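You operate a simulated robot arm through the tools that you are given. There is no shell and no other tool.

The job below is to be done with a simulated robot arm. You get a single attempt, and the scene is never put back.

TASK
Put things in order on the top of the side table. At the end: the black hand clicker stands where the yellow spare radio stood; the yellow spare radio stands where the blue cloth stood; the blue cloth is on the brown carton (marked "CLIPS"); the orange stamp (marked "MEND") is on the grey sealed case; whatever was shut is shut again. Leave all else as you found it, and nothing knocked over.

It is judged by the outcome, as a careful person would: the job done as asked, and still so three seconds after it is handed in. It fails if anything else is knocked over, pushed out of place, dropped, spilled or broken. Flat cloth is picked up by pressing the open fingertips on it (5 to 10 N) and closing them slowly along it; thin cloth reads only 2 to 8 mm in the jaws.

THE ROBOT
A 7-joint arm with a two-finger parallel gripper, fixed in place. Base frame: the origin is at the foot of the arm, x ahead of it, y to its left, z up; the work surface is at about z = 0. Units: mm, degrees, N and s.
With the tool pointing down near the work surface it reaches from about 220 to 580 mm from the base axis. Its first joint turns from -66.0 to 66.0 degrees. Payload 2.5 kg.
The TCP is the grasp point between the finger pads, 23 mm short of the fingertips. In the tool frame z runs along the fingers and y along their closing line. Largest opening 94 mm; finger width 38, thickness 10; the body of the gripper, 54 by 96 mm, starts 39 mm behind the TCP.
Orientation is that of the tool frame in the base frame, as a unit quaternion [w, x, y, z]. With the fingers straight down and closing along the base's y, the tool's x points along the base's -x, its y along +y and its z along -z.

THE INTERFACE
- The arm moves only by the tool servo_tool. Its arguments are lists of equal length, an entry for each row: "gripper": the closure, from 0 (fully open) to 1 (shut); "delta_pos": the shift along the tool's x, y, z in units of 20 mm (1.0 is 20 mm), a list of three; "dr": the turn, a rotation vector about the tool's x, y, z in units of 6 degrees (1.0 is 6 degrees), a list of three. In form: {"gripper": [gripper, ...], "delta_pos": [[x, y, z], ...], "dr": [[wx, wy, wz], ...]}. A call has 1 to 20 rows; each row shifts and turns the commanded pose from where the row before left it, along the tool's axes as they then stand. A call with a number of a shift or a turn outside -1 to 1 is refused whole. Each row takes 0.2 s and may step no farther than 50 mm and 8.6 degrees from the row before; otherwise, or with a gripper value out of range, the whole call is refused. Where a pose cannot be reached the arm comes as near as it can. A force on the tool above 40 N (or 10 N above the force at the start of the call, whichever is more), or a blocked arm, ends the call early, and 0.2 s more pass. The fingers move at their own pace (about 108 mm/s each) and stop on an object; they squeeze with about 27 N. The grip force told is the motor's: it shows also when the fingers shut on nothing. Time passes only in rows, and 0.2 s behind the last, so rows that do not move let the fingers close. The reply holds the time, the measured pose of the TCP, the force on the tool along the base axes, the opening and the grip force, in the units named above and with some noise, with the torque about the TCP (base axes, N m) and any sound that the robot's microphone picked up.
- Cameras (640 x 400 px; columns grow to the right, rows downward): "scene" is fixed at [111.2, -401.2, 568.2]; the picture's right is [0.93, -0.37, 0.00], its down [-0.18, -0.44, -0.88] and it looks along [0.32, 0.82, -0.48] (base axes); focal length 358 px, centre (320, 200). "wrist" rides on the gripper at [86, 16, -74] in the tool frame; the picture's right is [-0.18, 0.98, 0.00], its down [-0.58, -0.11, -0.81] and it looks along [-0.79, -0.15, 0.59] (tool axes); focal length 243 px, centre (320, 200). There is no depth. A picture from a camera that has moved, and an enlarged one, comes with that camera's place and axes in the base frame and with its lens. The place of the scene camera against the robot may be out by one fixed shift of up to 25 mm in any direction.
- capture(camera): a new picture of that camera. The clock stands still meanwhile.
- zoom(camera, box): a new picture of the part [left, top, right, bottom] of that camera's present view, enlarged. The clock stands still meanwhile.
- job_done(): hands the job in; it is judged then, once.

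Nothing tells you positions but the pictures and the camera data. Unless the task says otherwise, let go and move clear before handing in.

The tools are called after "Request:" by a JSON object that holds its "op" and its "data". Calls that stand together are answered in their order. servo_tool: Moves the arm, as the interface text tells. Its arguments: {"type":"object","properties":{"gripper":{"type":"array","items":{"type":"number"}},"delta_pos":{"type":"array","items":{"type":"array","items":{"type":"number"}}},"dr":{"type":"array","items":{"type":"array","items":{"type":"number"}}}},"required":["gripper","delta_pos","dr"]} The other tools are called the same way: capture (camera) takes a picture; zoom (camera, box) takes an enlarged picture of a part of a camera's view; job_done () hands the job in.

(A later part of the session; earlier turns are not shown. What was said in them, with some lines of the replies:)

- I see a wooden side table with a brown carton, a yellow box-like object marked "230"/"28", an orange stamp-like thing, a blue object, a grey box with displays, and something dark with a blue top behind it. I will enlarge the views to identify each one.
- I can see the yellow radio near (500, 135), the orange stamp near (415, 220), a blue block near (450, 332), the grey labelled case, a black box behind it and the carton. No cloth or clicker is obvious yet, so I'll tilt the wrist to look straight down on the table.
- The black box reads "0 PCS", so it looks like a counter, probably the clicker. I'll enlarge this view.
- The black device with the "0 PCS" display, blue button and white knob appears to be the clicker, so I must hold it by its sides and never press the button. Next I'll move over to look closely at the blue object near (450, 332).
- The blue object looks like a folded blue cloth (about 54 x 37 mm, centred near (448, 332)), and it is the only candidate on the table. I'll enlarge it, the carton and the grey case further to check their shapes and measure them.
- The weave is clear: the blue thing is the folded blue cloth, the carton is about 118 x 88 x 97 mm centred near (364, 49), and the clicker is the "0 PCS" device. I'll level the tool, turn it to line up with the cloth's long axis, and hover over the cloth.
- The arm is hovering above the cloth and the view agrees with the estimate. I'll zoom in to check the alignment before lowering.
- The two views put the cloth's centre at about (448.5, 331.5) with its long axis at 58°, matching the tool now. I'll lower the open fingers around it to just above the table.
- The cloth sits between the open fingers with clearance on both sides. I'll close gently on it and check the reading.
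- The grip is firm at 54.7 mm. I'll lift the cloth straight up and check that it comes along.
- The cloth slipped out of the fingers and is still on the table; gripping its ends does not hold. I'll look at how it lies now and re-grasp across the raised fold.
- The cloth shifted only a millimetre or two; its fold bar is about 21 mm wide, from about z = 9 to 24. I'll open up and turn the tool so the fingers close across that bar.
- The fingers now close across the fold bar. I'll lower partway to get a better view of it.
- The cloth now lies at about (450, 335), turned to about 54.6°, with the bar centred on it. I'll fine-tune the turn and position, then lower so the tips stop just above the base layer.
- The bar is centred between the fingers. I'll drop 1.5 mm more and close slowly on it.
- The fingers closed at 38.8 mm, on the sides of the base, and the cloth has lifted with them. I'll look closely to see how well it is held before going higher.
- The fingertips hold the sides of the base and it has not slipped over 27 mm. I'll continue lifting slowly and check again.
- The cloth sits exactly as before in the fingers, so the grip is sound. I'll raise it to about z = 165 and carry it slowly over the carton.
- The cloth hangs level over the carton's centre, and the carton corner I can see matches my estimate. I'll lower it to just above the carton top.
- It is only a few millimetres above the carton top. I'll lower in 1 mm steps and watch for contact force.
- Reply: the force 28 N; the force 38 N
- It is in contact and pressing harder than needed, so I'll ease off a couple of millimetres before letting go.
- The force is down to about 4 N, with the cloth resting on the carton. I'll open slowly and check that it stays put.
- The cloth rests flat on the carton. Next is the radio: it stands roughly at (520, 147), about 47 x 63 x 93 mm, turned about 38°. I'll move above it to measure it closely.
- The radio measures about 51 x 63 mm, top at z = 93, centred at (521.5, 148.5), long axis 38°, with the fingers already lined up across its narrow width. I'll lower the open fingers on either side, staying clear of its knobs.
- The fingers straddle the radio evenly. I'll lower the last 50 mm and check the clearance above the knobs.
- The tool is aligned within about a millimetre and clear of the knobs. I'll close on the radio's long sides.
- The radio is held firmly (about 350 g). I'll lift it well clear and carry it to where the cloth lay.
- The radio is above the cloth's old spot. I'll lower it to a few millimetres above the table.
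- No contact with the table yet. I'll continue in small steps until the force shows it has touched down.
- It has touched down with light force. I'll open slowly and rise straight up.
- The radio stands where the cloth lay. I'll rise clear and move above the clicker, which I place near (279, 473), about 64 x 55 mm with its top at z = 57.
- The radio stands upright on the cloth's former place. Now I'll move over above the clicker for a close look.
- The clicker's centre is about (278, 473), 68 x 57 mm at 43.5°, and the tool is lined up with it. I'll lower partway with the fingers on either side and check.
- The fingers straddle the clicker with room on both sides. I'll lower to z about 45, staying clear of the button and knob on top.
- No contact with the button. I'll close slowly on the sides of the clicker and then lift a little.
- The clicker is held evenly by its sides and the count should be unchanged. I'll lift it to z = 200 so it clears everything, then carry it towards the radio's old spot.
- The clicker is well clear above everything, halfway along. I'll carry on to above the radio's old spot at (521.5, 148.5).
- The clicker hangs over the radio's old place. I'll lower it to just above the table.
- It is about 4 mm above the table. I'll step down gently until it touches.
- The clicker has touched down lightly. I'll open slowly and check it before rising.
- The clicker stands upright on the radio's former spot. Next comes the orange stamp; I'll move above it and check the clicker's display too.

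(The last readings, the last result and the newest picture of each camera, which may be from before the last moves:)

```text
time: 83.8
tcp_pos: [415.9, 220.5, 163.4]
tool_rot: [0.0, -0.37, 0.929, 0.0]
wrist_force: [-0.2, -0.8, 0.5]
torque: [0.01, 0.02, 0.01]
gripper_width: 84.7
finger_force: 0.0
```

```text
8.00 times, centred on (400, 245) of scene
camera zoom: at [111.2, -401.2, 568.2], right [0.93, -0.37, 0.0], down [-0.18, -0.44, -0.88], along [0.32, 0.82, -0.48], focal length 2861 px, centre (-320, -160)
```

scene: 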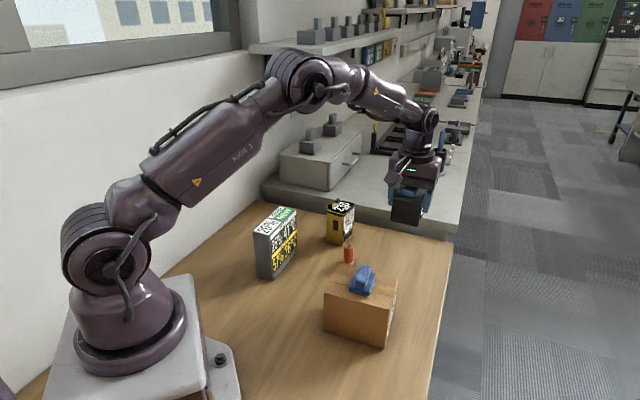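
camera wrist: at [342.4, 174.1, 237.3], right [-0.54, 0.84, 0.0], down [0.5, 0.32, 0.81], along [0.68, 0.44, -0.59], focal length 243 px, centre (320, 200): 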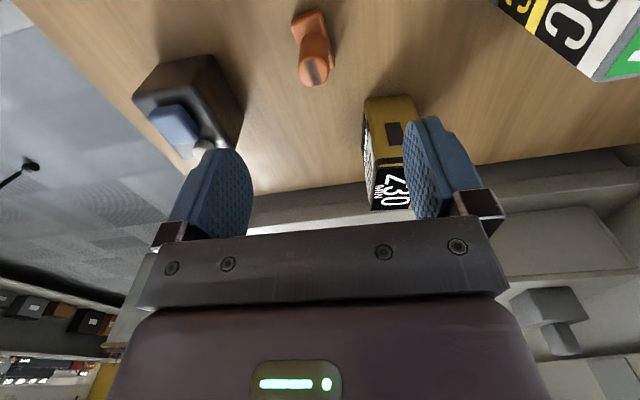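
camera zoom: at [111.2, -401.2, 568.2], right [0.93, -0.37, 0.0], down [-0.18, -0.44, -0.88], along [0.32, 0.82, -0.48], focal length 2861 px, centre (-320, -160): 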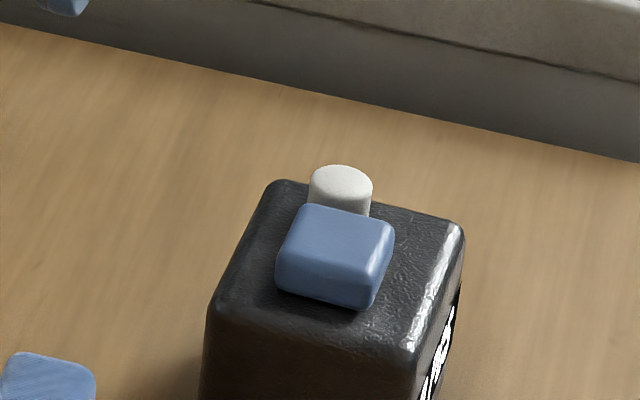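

The stamp's base is about 43 x 27 mm centred at (422, 218), with a 24 mm round handle up to z = 50. I'll turn the tool so the camera keeps clear of the carton, centre over the handle and lower partway.

Request:
{"op": "servo_tool", "data": {"gripper": [0.3, 0.3, 0.3, 0.3, 0.3, 0.3, 0.3, 0.3, 0.3], "delta_pos": [[0, 0, 0], [0, 0, 0], [0, 0, 0], [0, 0, 0], [-0.21, -0.24, 0], [0, 0, 0.7], [0, 0, 0.8], [0, 0, 0.8], [0, 0, 0.5]], "dr": [[0, 0, 0.76], [0, 0, 0.76], [0, 0, 0.76], [0, 0, 0.76], [0, 0, 0], [0, 0, 0], [0, 0, 0], [0, 0, 0], [0, 0, 0]]}}

Request:
{"op": "capture", "data": {"camera": "wrist"}}

Request:
{"op": "zoom", "data": {"camera": "scene", "box": [310, 190, 410, 290]}}

```text
time: 85.8
tcp_pos: [422.0, 218.5, 107.6]
tool_rot: [0.0, -0.217, 0.976, 0.0]
wrist_force: [-0.3, 0.0, 1.0]
torque: [0.03, 0.04, -0.03]
gripper_width: 66.0
finger_force: 0.1
```

```text
taken
camera wrist: at [337.3, 196.7, 181.3], right [-0.25, 0.97, 0.0], down [0.57, 0.15, 0.81], along [0.78, 0.2, -0.59], focal length 243 px, centre (320, 200)
```

wrist: 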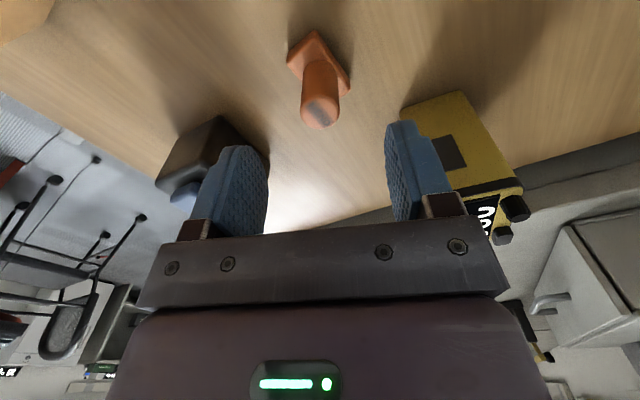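

```text
4.00 times, centred on (360, 240) of scene
camera zoom: at [111.2, -401.2, 568.2], right [0.93, -0.37, 0.0], down [-0.18, -0.44, -0.88], along [0.32, 0.82, -0.48], focal length 1431 px, centre (160, 40)
```

zoom: 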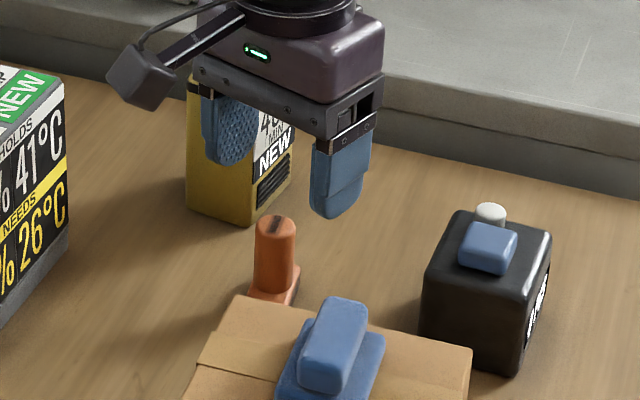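

The handle is exactly centred between the fingers. I'll lower to z about 38, keeping the fingertips above the stamp's base, and close gently.

Request:
{"op": "servo_tool", "data": {"gripper": [0.3, 0.3, 0.3, 0.3, 0.3, 0.3], "delta_pos": [[0, 0, 0.6], [0, 0, 0.8], [0, 0, 0.8], [0, 0, 0.7], [0, 0, 0.4], [0, 0, 0.15]], "dr": [[0, 0, 0], [0, 0, 0], [0, 0, 0], [0, 0, 0], [0, 0, 0], [0, 0, 0]]}}

Request:
{"op": "capture", "data": {"camera": "wrist"}}

Request:
{"op": "zoom", "data": {"camera": "scene", "box": [310, 190, 410, 290]}}

```text
time: 87.2
tcp_pos: [420.9, 218.6, 38.5]
tool_rot: [0.0, -0.216, 0.976, 0.0]
wrist_force: [-0.6, -0.7, -0.8]
torque: [0.01, 0.02, 0.02]
gripper_width: 65.8
finger_force: 0.1
```

```text
taken
camera wrist: at [337.3, 196.9, 112.3], right [-0.25, 0.97, 0.0], down [0.57, 0.15, 0.81], along [0.78, 0.2, -0.59], focal length 243 px, centre (320, 200)
```

wrist: 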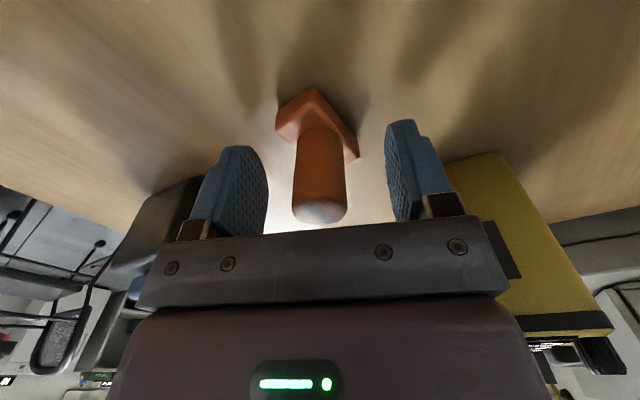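

```text
4.00 times, centred on (360, 240) of scene
camera zoom: at [111.2, -401.2, 568.2], right [0.93, -0.37, 0.0], down [-0.18, -0.44, -0.88], along [0.32, 0.82, -0.48], focal length 1431 px, centre (160, 40)
```

zoom: 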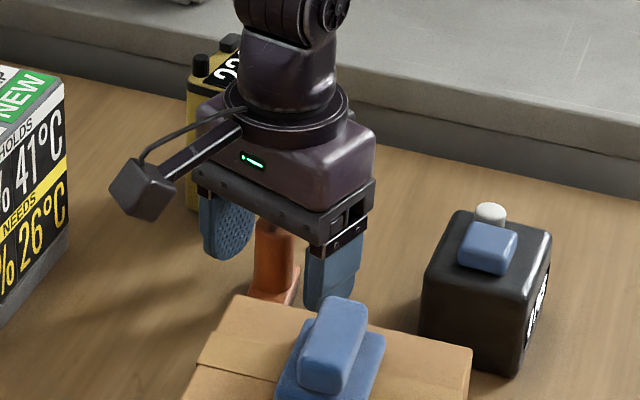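

The fingers stand clear of the radio and around the handle. I'll close on the handle and lift a little.

Request:
{"op": "servo_tool", "data": {"gripper": [0.4, 0.5, 0.58, 0.65, 0.7, 0.76, 0.85, 1, 1], "delta_pos": [[0, 0, 0], [0, 0, 0], [0, 0, 0], [0, 0, 0], [0, 0, 0], [0, 0, 0], [0, 0, 0], [0, 0, 0], [0, 0, 0]], "dr": [[0, 0, 0], [0, 0, 0], [0, 0, 0], [0, 0, 0], [0, 0, 0], [0, 0, 0], [0, 0, 0], [0, 0, 0], [0, 0, 0]]}}

Request:
{"op": "servo_tool", "data": {"gripper": [1, 1, 1, 1], "delta_pos": [[0, 0, -0.1], [0, 0, -0.2], [0, 0, -0.3], [0, 0, -0.3]], "dr": [[0, 0, 0], [0, 0, 0], [0, 0, 0], [0, 0, 0]]}}

Request:
{"op": "capture", "data": {"camera": "wrist"}}

Request:
{"op": "zoom", "data": {"camera": "scene", "box": [310, 190, 410, 290]}}

```text
time: 89.2
tcp_pos: [422.0, 218.8, 37.8]
tool_rot: [0.0, -0.218, 0.976, 0.0]
wrist_force: [0.7, 1.6, 7.0]
torque: [0.0, 0.0, -0.03]
gripper_width: 22.8
finger_force: 27.0
```

```text
time: 90.2
tcp_pos: [421.3, 219.4, 56.4]
tool_rot: [0.0, -0.217, 0.976, 0.0]
wrist_force: [0.3, -0.4, -0.5]
torque: [0.01, 0.0, 0.02]
gripper_width: 22.9
finger_force: 27.0
```

```text
taken
camera wrist: at [337.2, 197.2, 130.7], right [-0.25, 0.97, 0.0], down [0.57, 0.15, 0.81], along [0.78, 0.2, -0.59], focal length 243 px, centre (320, 200)
```

wrist: 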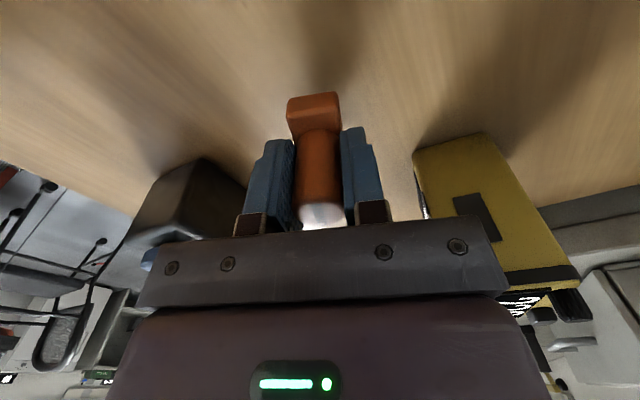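

```text
4.00 times, centred on (360, 240) of scene
camera zoom: at [111.2, -401.2, 568.2], right [0.93, -0.37, 0.0], down [-0.18, -0.44, -0.88], along [0.32, 0.82, -0.48], focal length 1431 px, centre (160, 40)
```

zoom: 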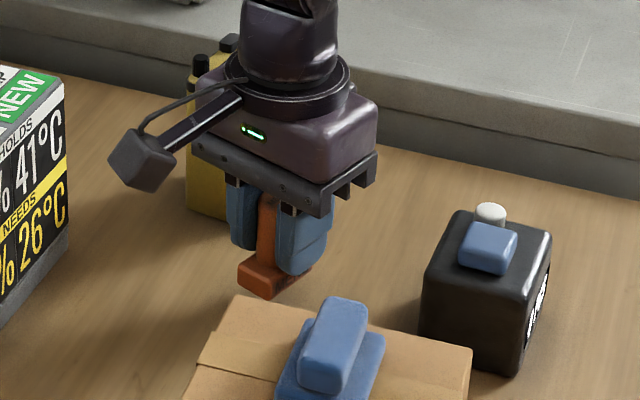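

The stamp came up upright; it turned slightly in the grip so its base now lines up with the fingers. I'll lift it to z = 200, turn to the case's direction (about 44.5°), and carry it above the case.

Request:
{"op": "servo_tool", "data": {"gripper": [1, 1, 1, 1, 1, 1, 1, 1, 1, 1, 1, 1, 1, 1], "delta_pos": [[0, 0, -0.3], [0, 0, -0.6], [0, 0, -0.8], [0, 0, -0.9], [0, 0, -0.9], [0, 0, -0.9], [0, 0, -0.9], [0, 0, -0.9], [0, 0, -0.6], [0, 0, -0.3], [0, 0, 0], [0, 0, 0], [0, 0, 0], [0, 0, 0]], "dr": [[0, 0, 0], [0, 0, 0], [0, 0, 0], [0, 0, 0], [0, 0, 0], [0, 0, 0], [0, 0, 0], [0, 0, 0], [0, 0, 0], [0, 0, 0], [0, 0, -0.8125], [0, 0, -0.8125], [0, 0, -0.8125], [0, 0, -0.8125]]}}

Request:
{"op": "servo_tool", "data": {"gripper": [1, 1, 1, 1, 1, 1, 1, 1, 1, 1, 1, 1, 1], "delta_pos": [[0.13, 0.33, 0], [0.264, 0.667, 0], [0.264, 0.667, 0], [0.264, 0.667, 0], [0.264, 0.667, 0], [0.264, 0.667, 0], [0.264, 0.667, 0], [0.264, 0.667, 0], [0.264, 0.667, 0], [0.264, 0.667, 0], [0.264, 0.667, 0], [0.264, 0.667, 0], [0.13, 0.33, 0]], "dr": [[0, 0, 0], [0, 0, 0], [0, 0, 0], [0, 0, 0], [0, 0, 0], [0, 0, 0], [0, 0, 0], [0, 0, 0], [0, 0, 0], [0, 0, 0], [0, 0, 0], [0, 0, 0], [0, 0, 0]]}}

Request:
{"op": "capture", "data": {"camera": "wrist"}}

Request:
{"op": "capture", "data": {"camera": "scene"}}

```text
time: 93.2
tcp_pos: [421.1, 219.7, 198.5]
tool_rot: [0.0, -0.38, 0.925, 0.0]
wrist_force: [0.8, -0.2, -0.7]
torque: [-0.02, -0.01, -0.01]
gripper_width: 22.6
finger_force: 27.3
```

```text
time: 96.0
tcp_pos: [263.8, 288.4, 199.3]
tool_rot: [0.0, -0.379, 0.925, -0.001]
wrist_force: [-0.1, 1.0, -0.4]
torque: [-0.01, 0.01, 0.05]
gripper_width: 22.8
finger_force: 26.8
```

```text
taken
camera wrist: at [192.0, 238.8, 272.1], right [-0.56, 0.83, 0.0], down [0.49, 0.33, 0.81], along [0.67, 0.45, -0.59], focal length 243 px, centre (320, 200)
```

wrist: 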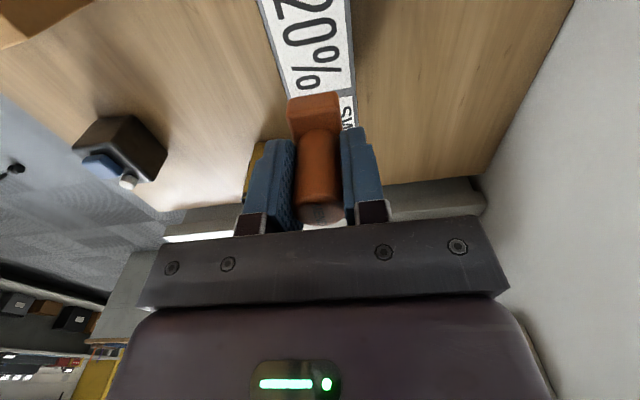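

```text
taken
```

scene: 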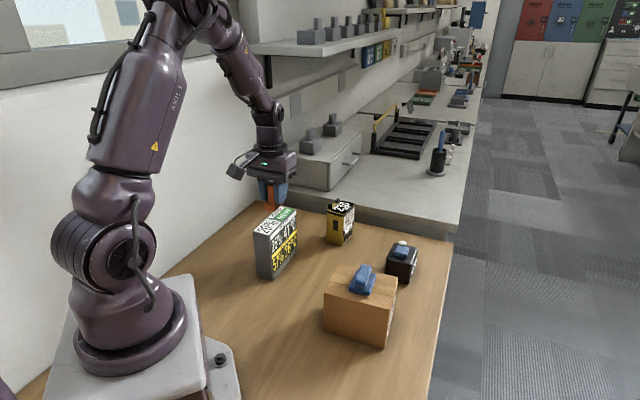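

The stamp hangs over the grey case. I'll zoom in to check the alignment and the case's top.

Request:
{"op": "zoom", "data": {"camera": "wrist", "box": [230, 0, 400, 140]}}

Request:
{"op": "zoom", "data": {"camera": "scene", "box": [230, 160, 330, 290]}}

```text
2.86 times, centred on (315, 70) of wrist
camera zoom: at [192.0, 238.8, 272.1], right [-0.56, 0.83, 0.0], down [0.49, 0.33, 0.81], along [0.67, 0.45, -0.59], focal length 693 px, centre (334, 571)
```

zoom: 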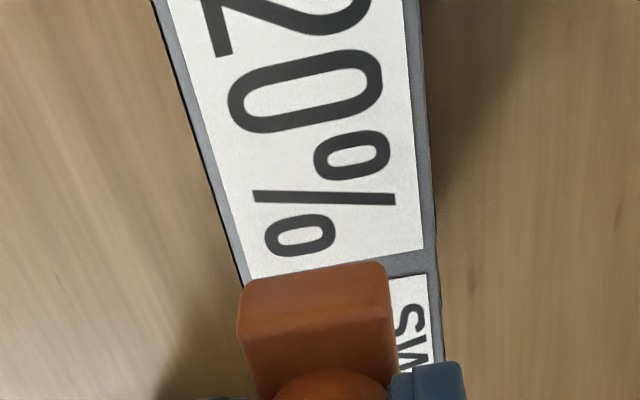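

```text
3.08 times, centred on (280, 225) of scene
camera zoom: at [111.2, -401.2, 568.2], right [0.93, -0.37, 0.0], down [-0.18, -0.44, -0.88], along [0.32, 0.82, -0.48], focal length 1100 px, centre (443, 123)
```

zoom: 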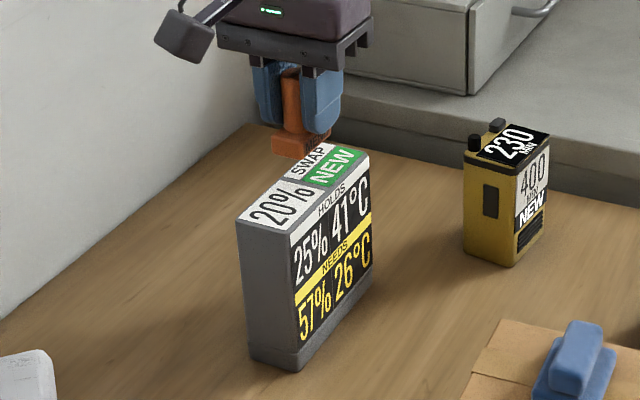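

The stamp is centred over the case's top within a millimetre or so. I'll lower it close to the surface.

Request:
{"op": "servo_tool", "data": {"gripper": [1, 1, 1, 1, 1], "delta_pos": [[0, 0.03, 0.3], [0, 0, 0.5], [0, 0, 0.4], [0, 0, 0.25], [0, 0, 0.15]], "dr": [[0, 0, 0], [0, 0, 0], [0, 0, 0], [0, 0, 0], [0, 0, 0]]}}

Request:
{"op": "zoom", "data": {"camera": "scene", "box": [240, 160, 320, 240]}}

```text
time: 97.2
tcp_pos: [264.1, 288.0, 165.5]
tool_rot: [0.0, -0.38, 0.925, 0.001]
wrist_force: [0.4, 0.5, -1.0]
torque: [0.0, -0.02, -0.01]
gripper_width: 22.7
finger_force: 27.1
```

```text
5.00 times, centred on (280, 200) of scene
camera zoom: at [111.2, -401.2, 568.2], right [0.93, -0.37, 0.0], down [-0.18, -0.44, -0.88], along [0.32, 0.82, -0.48], focal length 1788 px, centre (520, 200)
```

zoom: 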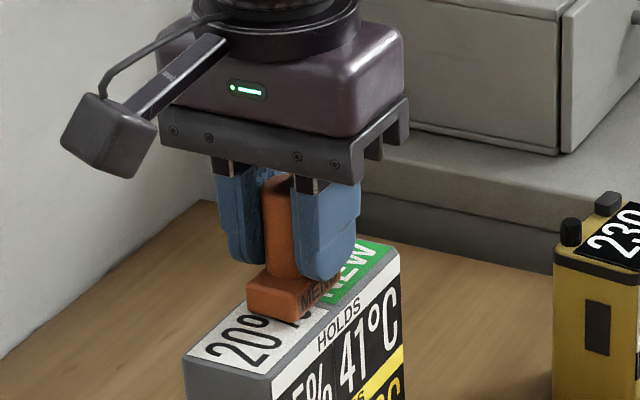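

Only a few millimetres remain. I'll step down slowly, watching the force.

Request:
{"op": "servo_tool", "data": {"gripper": [1, 1], "delta_pos": [[0, 0, 0.05], [0, 0, 0.05]], "dr": [[0, 0, 0], [0, 0, 0]]}}

Request:
{"op": "servo_tool", "data": {"gripper": [1], "delta_pos": [[0, 0, 0.04]], "dr": [[0, 0, 0]]}}

Request:
{"op": "servo_tool", "data": {"gripper": [1], "delta_pos": [[0, 0, 0.03]], "dr": [[0, 0, 0]]}}

```text
time: 97.8
tcp_pos: [264.5, 287.7, 164.6]
tool_rot: [0.0, -0.379, 0.925, 0.0]
wrist_force: [-0.3, -1.1, 0.2]
torque: [-0.02, 0.03, -0.01]
gripper_width: 22.8
finger_force: 27.0
```

```text
time: 98.2
tcp_pos: [263.6, 289.0, 164.3]
tool_rot: [0.0, -0.38, 0.925, 0.0]
wrist_force: [-2.6, -2.5, 6.7]
torque: [-0.11, 0.12, -0.02]
gripper_width: 22.7
finger_force: 26.8
```

```text
time: 98.6
tcp_pos: [264.2, 287.8, 164.0]
tool_rot: [0.0, -0.38, 0.925, 0.001]
wrist_force: [-3.0, -2.5, 17.0]
torque: [-0.19, 0.16, -0.02]
gripper_width: 22.7
finger_force: 26.5
```

It has touched down, slightly harder than needed. I'll ease up about a millimetre and then open slowly.

Request:
{"op": "servo_tool", "data": {"gripper": [1, 1], "delta_pos": [[0, 0, -0.04], [0, 0, 0]], "dr": [[0, 0, 0], [0, 0, 0]]}}

Request:
{"op": "zoom", "data": {"camera": "scene", "box": [240, 170, 320, 250]}}

Request:
{"op": "capture", "data": {"camera": "wrist"}}

```text
time: 99.2
tcp_pos: [265.0, 287.8, 163.5]
tool_rot: [0.001, -0.379, 0.925, 0.0]
wrist_force: [-0.3, 0.5, 9.0]
torque: [-0.03, 0.01, 0.02]
gripper_width: 22.6
finger_force: 27.2
```

```text
5.00 times, centred on (280, 210) of scene
camera zoom: at [111.2, -401.3, 568.2], right [0.93, -0.37, 0.0], down [-0.18, -0.44, -0.88], along [0.32, 0.82, -0.48], focal length 1788 px, centre (520, 150)
```

zoom: 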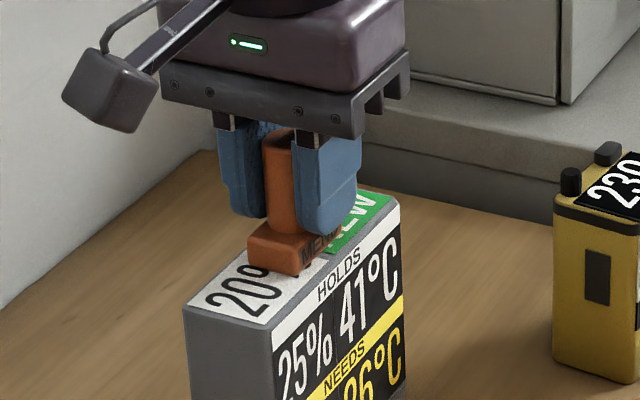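

```text
taken
camera wrist: at [192.3, 239.4, 237.8], right [-0.56, 0.83, 0.0], down [0.49, 0.33, 0.81], along [0.67, 0.45, -0.59], focal length 243 px, centre (320, 200)
```

wrist: 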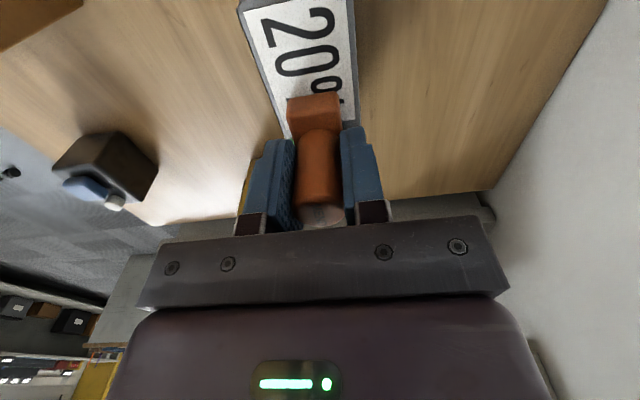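

The stamp rests on the case with light pressure. I'll ease off a touch more and open the fingers slowly.

Request:
{"op": "servo_tool", "data": {"gripper": [1, 0.7, 0.65, 0.58, 0.5, 0.4, 0.3, 0.3], "delta_pos": [[0, 0, -0.025], [0, 0, 0], [0, 0, 0], [0, 0, 0], [0, 0, 0], [0, 0, 0], [0, 0, 0], [0, 0, 0]], "dr": [[0, 0, 0], [0, 0, 0], [0, 0, 0], [0, 0, 0], [0, 0, 0], [0, 0, 0], [0, 0, 0], [0, 0, 0]]}}

Request:
{"op": "capture", "data": {"camera": "wrist"}}

Request:
{"op": "zoom", "data": {"camera": "scene", "box": [240, 170, 320, 250]}}

```text
time: 101.0
tcp_pos: [264.5, 288.7, 164.6]
tool_rot: [0.0, -0.379, 0.925, 0.0]
wrist_force: [0.0, 0.3, -0.1]
torque: [-0.02, 0.0, 0.01]
gripper_width: 65.9
finger_force: 0.1
```

```text
taken
camera wrist: at [192.3, 239.3, 238.1], right [-0.56, 0.83, 0.0], down [0.49, 0.33, 0.81], along [0.67, 0.45, -0.59], focal length 243 px, centre (320, 200)
```

wrist: 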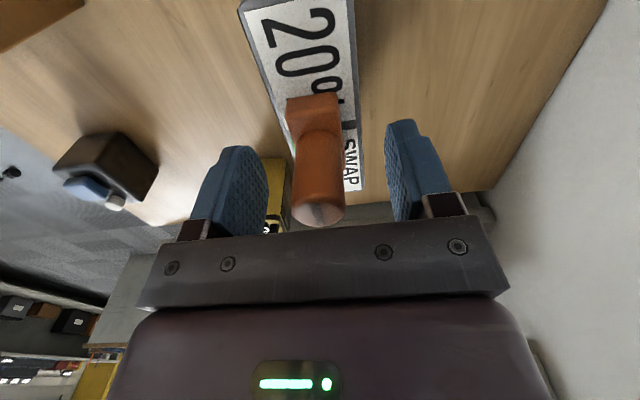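

```text
5.00 times, centred on (280, 210) of scene
camera zoom: at [111.2, -401.2, 568.2], right [0.93, -0.37, 0.0], down [-0.18, -0.44, -0.88], along [0.32, 0.82, -0.48], focal length 1788 px, centre (520, 150)
```

zoom: 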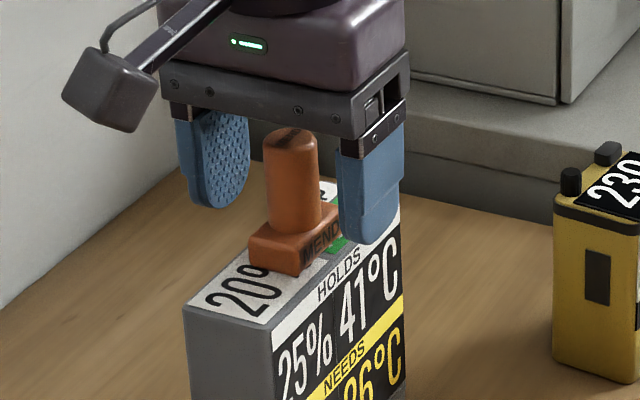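

The stamp stands upright on the case. I'll rise straight up well clear and then inspect the whole table.

Request:
{"op": "servo_tool", "data": {"gripper": [0.3, 0.3, 0.3, 0.3, 0.3, 0.2, 0.1, 0, 0, 0, 0, 0], "delta_pos": [[0, 0, -0.2], [0, 0, -0.5], [0, 0, -0.8], [0, 0, -1], [0, 0, -1], [0, 0, -1], [0, 0, -1], [0, 0, -1], [0, 0, -1], [0, 0, -1], [0, 0, -1], [0, 0, -1]], "dr": [[0, 0, 0], [0, 0, 0], [0, 0, 0], [0, 0, 0], [0, 0, 0], [0, 0, 0], [0, 0, 0], [0, 0, 0], [0, 0, 0], [0, 0, 0], [0, 0, 0], [0, 0, 0]]}}

Request:
{"op": "capture", "data": {"camera": "scene"}}

Request:
{"op": "capture", "data": {"camera": "wrist"}}

Request:
{"op": "zoom", "data": {"camera": "scene", "box": [230, 180, 450, 360]}}

```text
time: 103.6
tcp_pos: [264.0, 288.2, 373.8]
tool_rot: [0.001, -0.379, 0.925, 0.0]
wrist_force: [0.1, 0.3, 0.5]
torque: [-0.02, -0.01, 0.04]
gripper_width: 93.9
finger_force: 0.1
```

```text
taken
```

scene: 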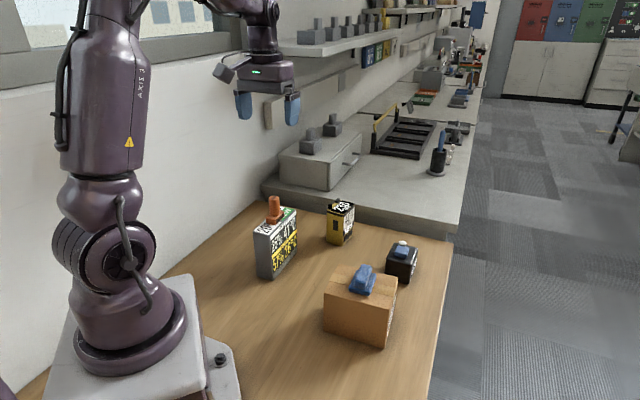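

```text
taken
camera wrist: at [192.1, 239.4, 447.9], right [-0.56, 0.83, 0.0], down [0.49, 0.33, 0.81], along [0.67, 0.45, -0.59], focal length 243 px, centre (320, 200)
```

wrist: 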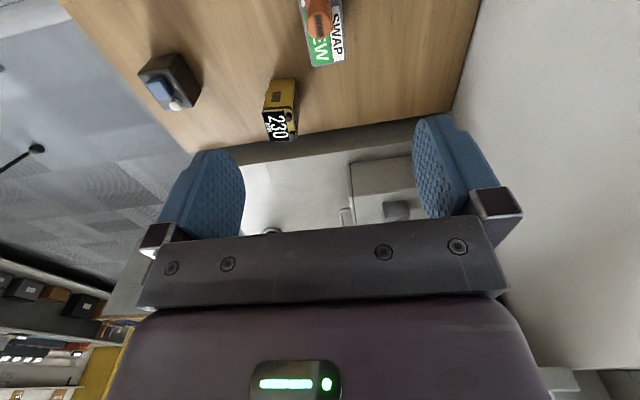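

```text
2.22 times, centred on (340, 270) of scene
camera zoom: at [111.2, -401.2, 568.2], right [0.93, -0.37, 0.0], down [-0.18, -0.44, -0.88], along [0.32, 0.82, -0.48], focal length 795 px, centre (276, 44)
```

zoom: 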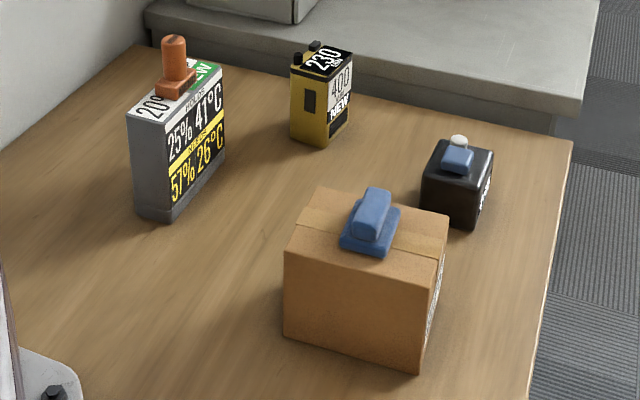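

Everything looks in place: stamp on the case, radio on the cloth's spot, clicker on the radio's spot, and cloth on the carton. I'll check the clicker's display and details once more.

Request:
{"op": "zoom", "data": {"camera": "scene", "box": [380, 230, 430, 290]}}

Request:
{"op": "zoom", "data": {"camera": "scene", "box": [240, 185, 370, 285]}}

Request:
{"op": "zoom", "data": {"camera": "wrist", "box": [120, 0, 360, 150]}}

```text
6.67 times, centred on (405, 260) of scene
camera zoom: at [111.2, -401.2, 568.2], right [0.93, -0.37, 0.0], down [-0.18, -0.44, -0.88], along [0.32, 0.82, -0.48], focal length 2384 px, centre (-247, -200)
```

zoom: 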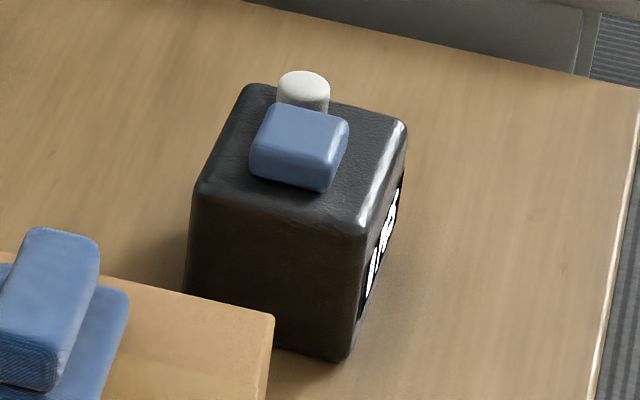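

```text
4.00 times, centred on (305, 235) of scene
camera zoom: at [111.2, -401.2, 568.2], right [0.93, -0.37, 0.0], down [-0.18, -0.44, -0.88], along [0.32, 0.82, -0.48], focal length 1431 px, centre (380, 60)
```

zoom: 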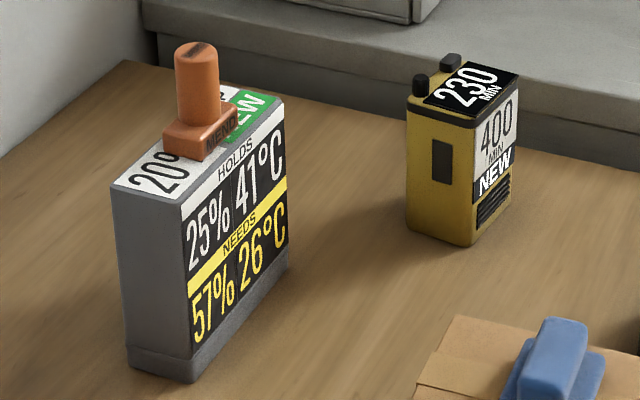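

```text
2.67 times, centred on (240, 75) of wrist
camera zoom: at [192.1, 239.4, 447.9], right [-0.56, 0.83, 0.0], down [0.49, 0.33, 0.81], along [0.67, 0.45, -0.59], focal length 647 px, centre (533, 533)
```

zoom: 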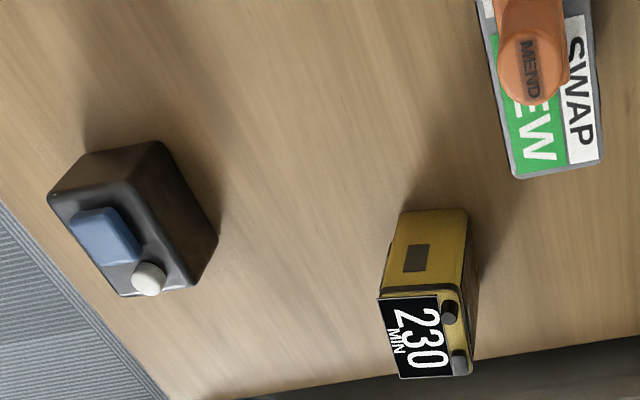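

All four items are where they should be: the radio is at about (450, 331) on the cloth's spot, the clicker at about (521, 149) on the radio's spot, the cloth flat on the carton and the stamp upright on the case. Nothing else has moved, nothing was opened, and the arm is clear, so I'm handing in the job.

Request:
{"op": "job_done", "data": {}}

```text
The job is handed in.
```

The table is in order and I have handed the job in. I don't have the verdict yet. In the last pictures I took:

- **Black clicker:** it stands where the yellow radio stood, within a millimetre or so. I held it by its sides and heard no click. I could not read its display again after the move, so I can't confirm it still shows "0 PCS".
- **Yellow radio:** it stands upright where the blue cloth lay, within about 2 mm.
- **Blue cloth:** it lies flat on top of the brown carton. My first grip on it slipped and nudged it a few millimetres on the table. The second grip held, and it was not dropped.
- **Orange stamp:** it stands upright on the grey case. It turned a little in the grip, so it faces a different way than before.

I did not open anything. The carton and case look unmoved, nothing was knocked over, and the arm is clear of the table.
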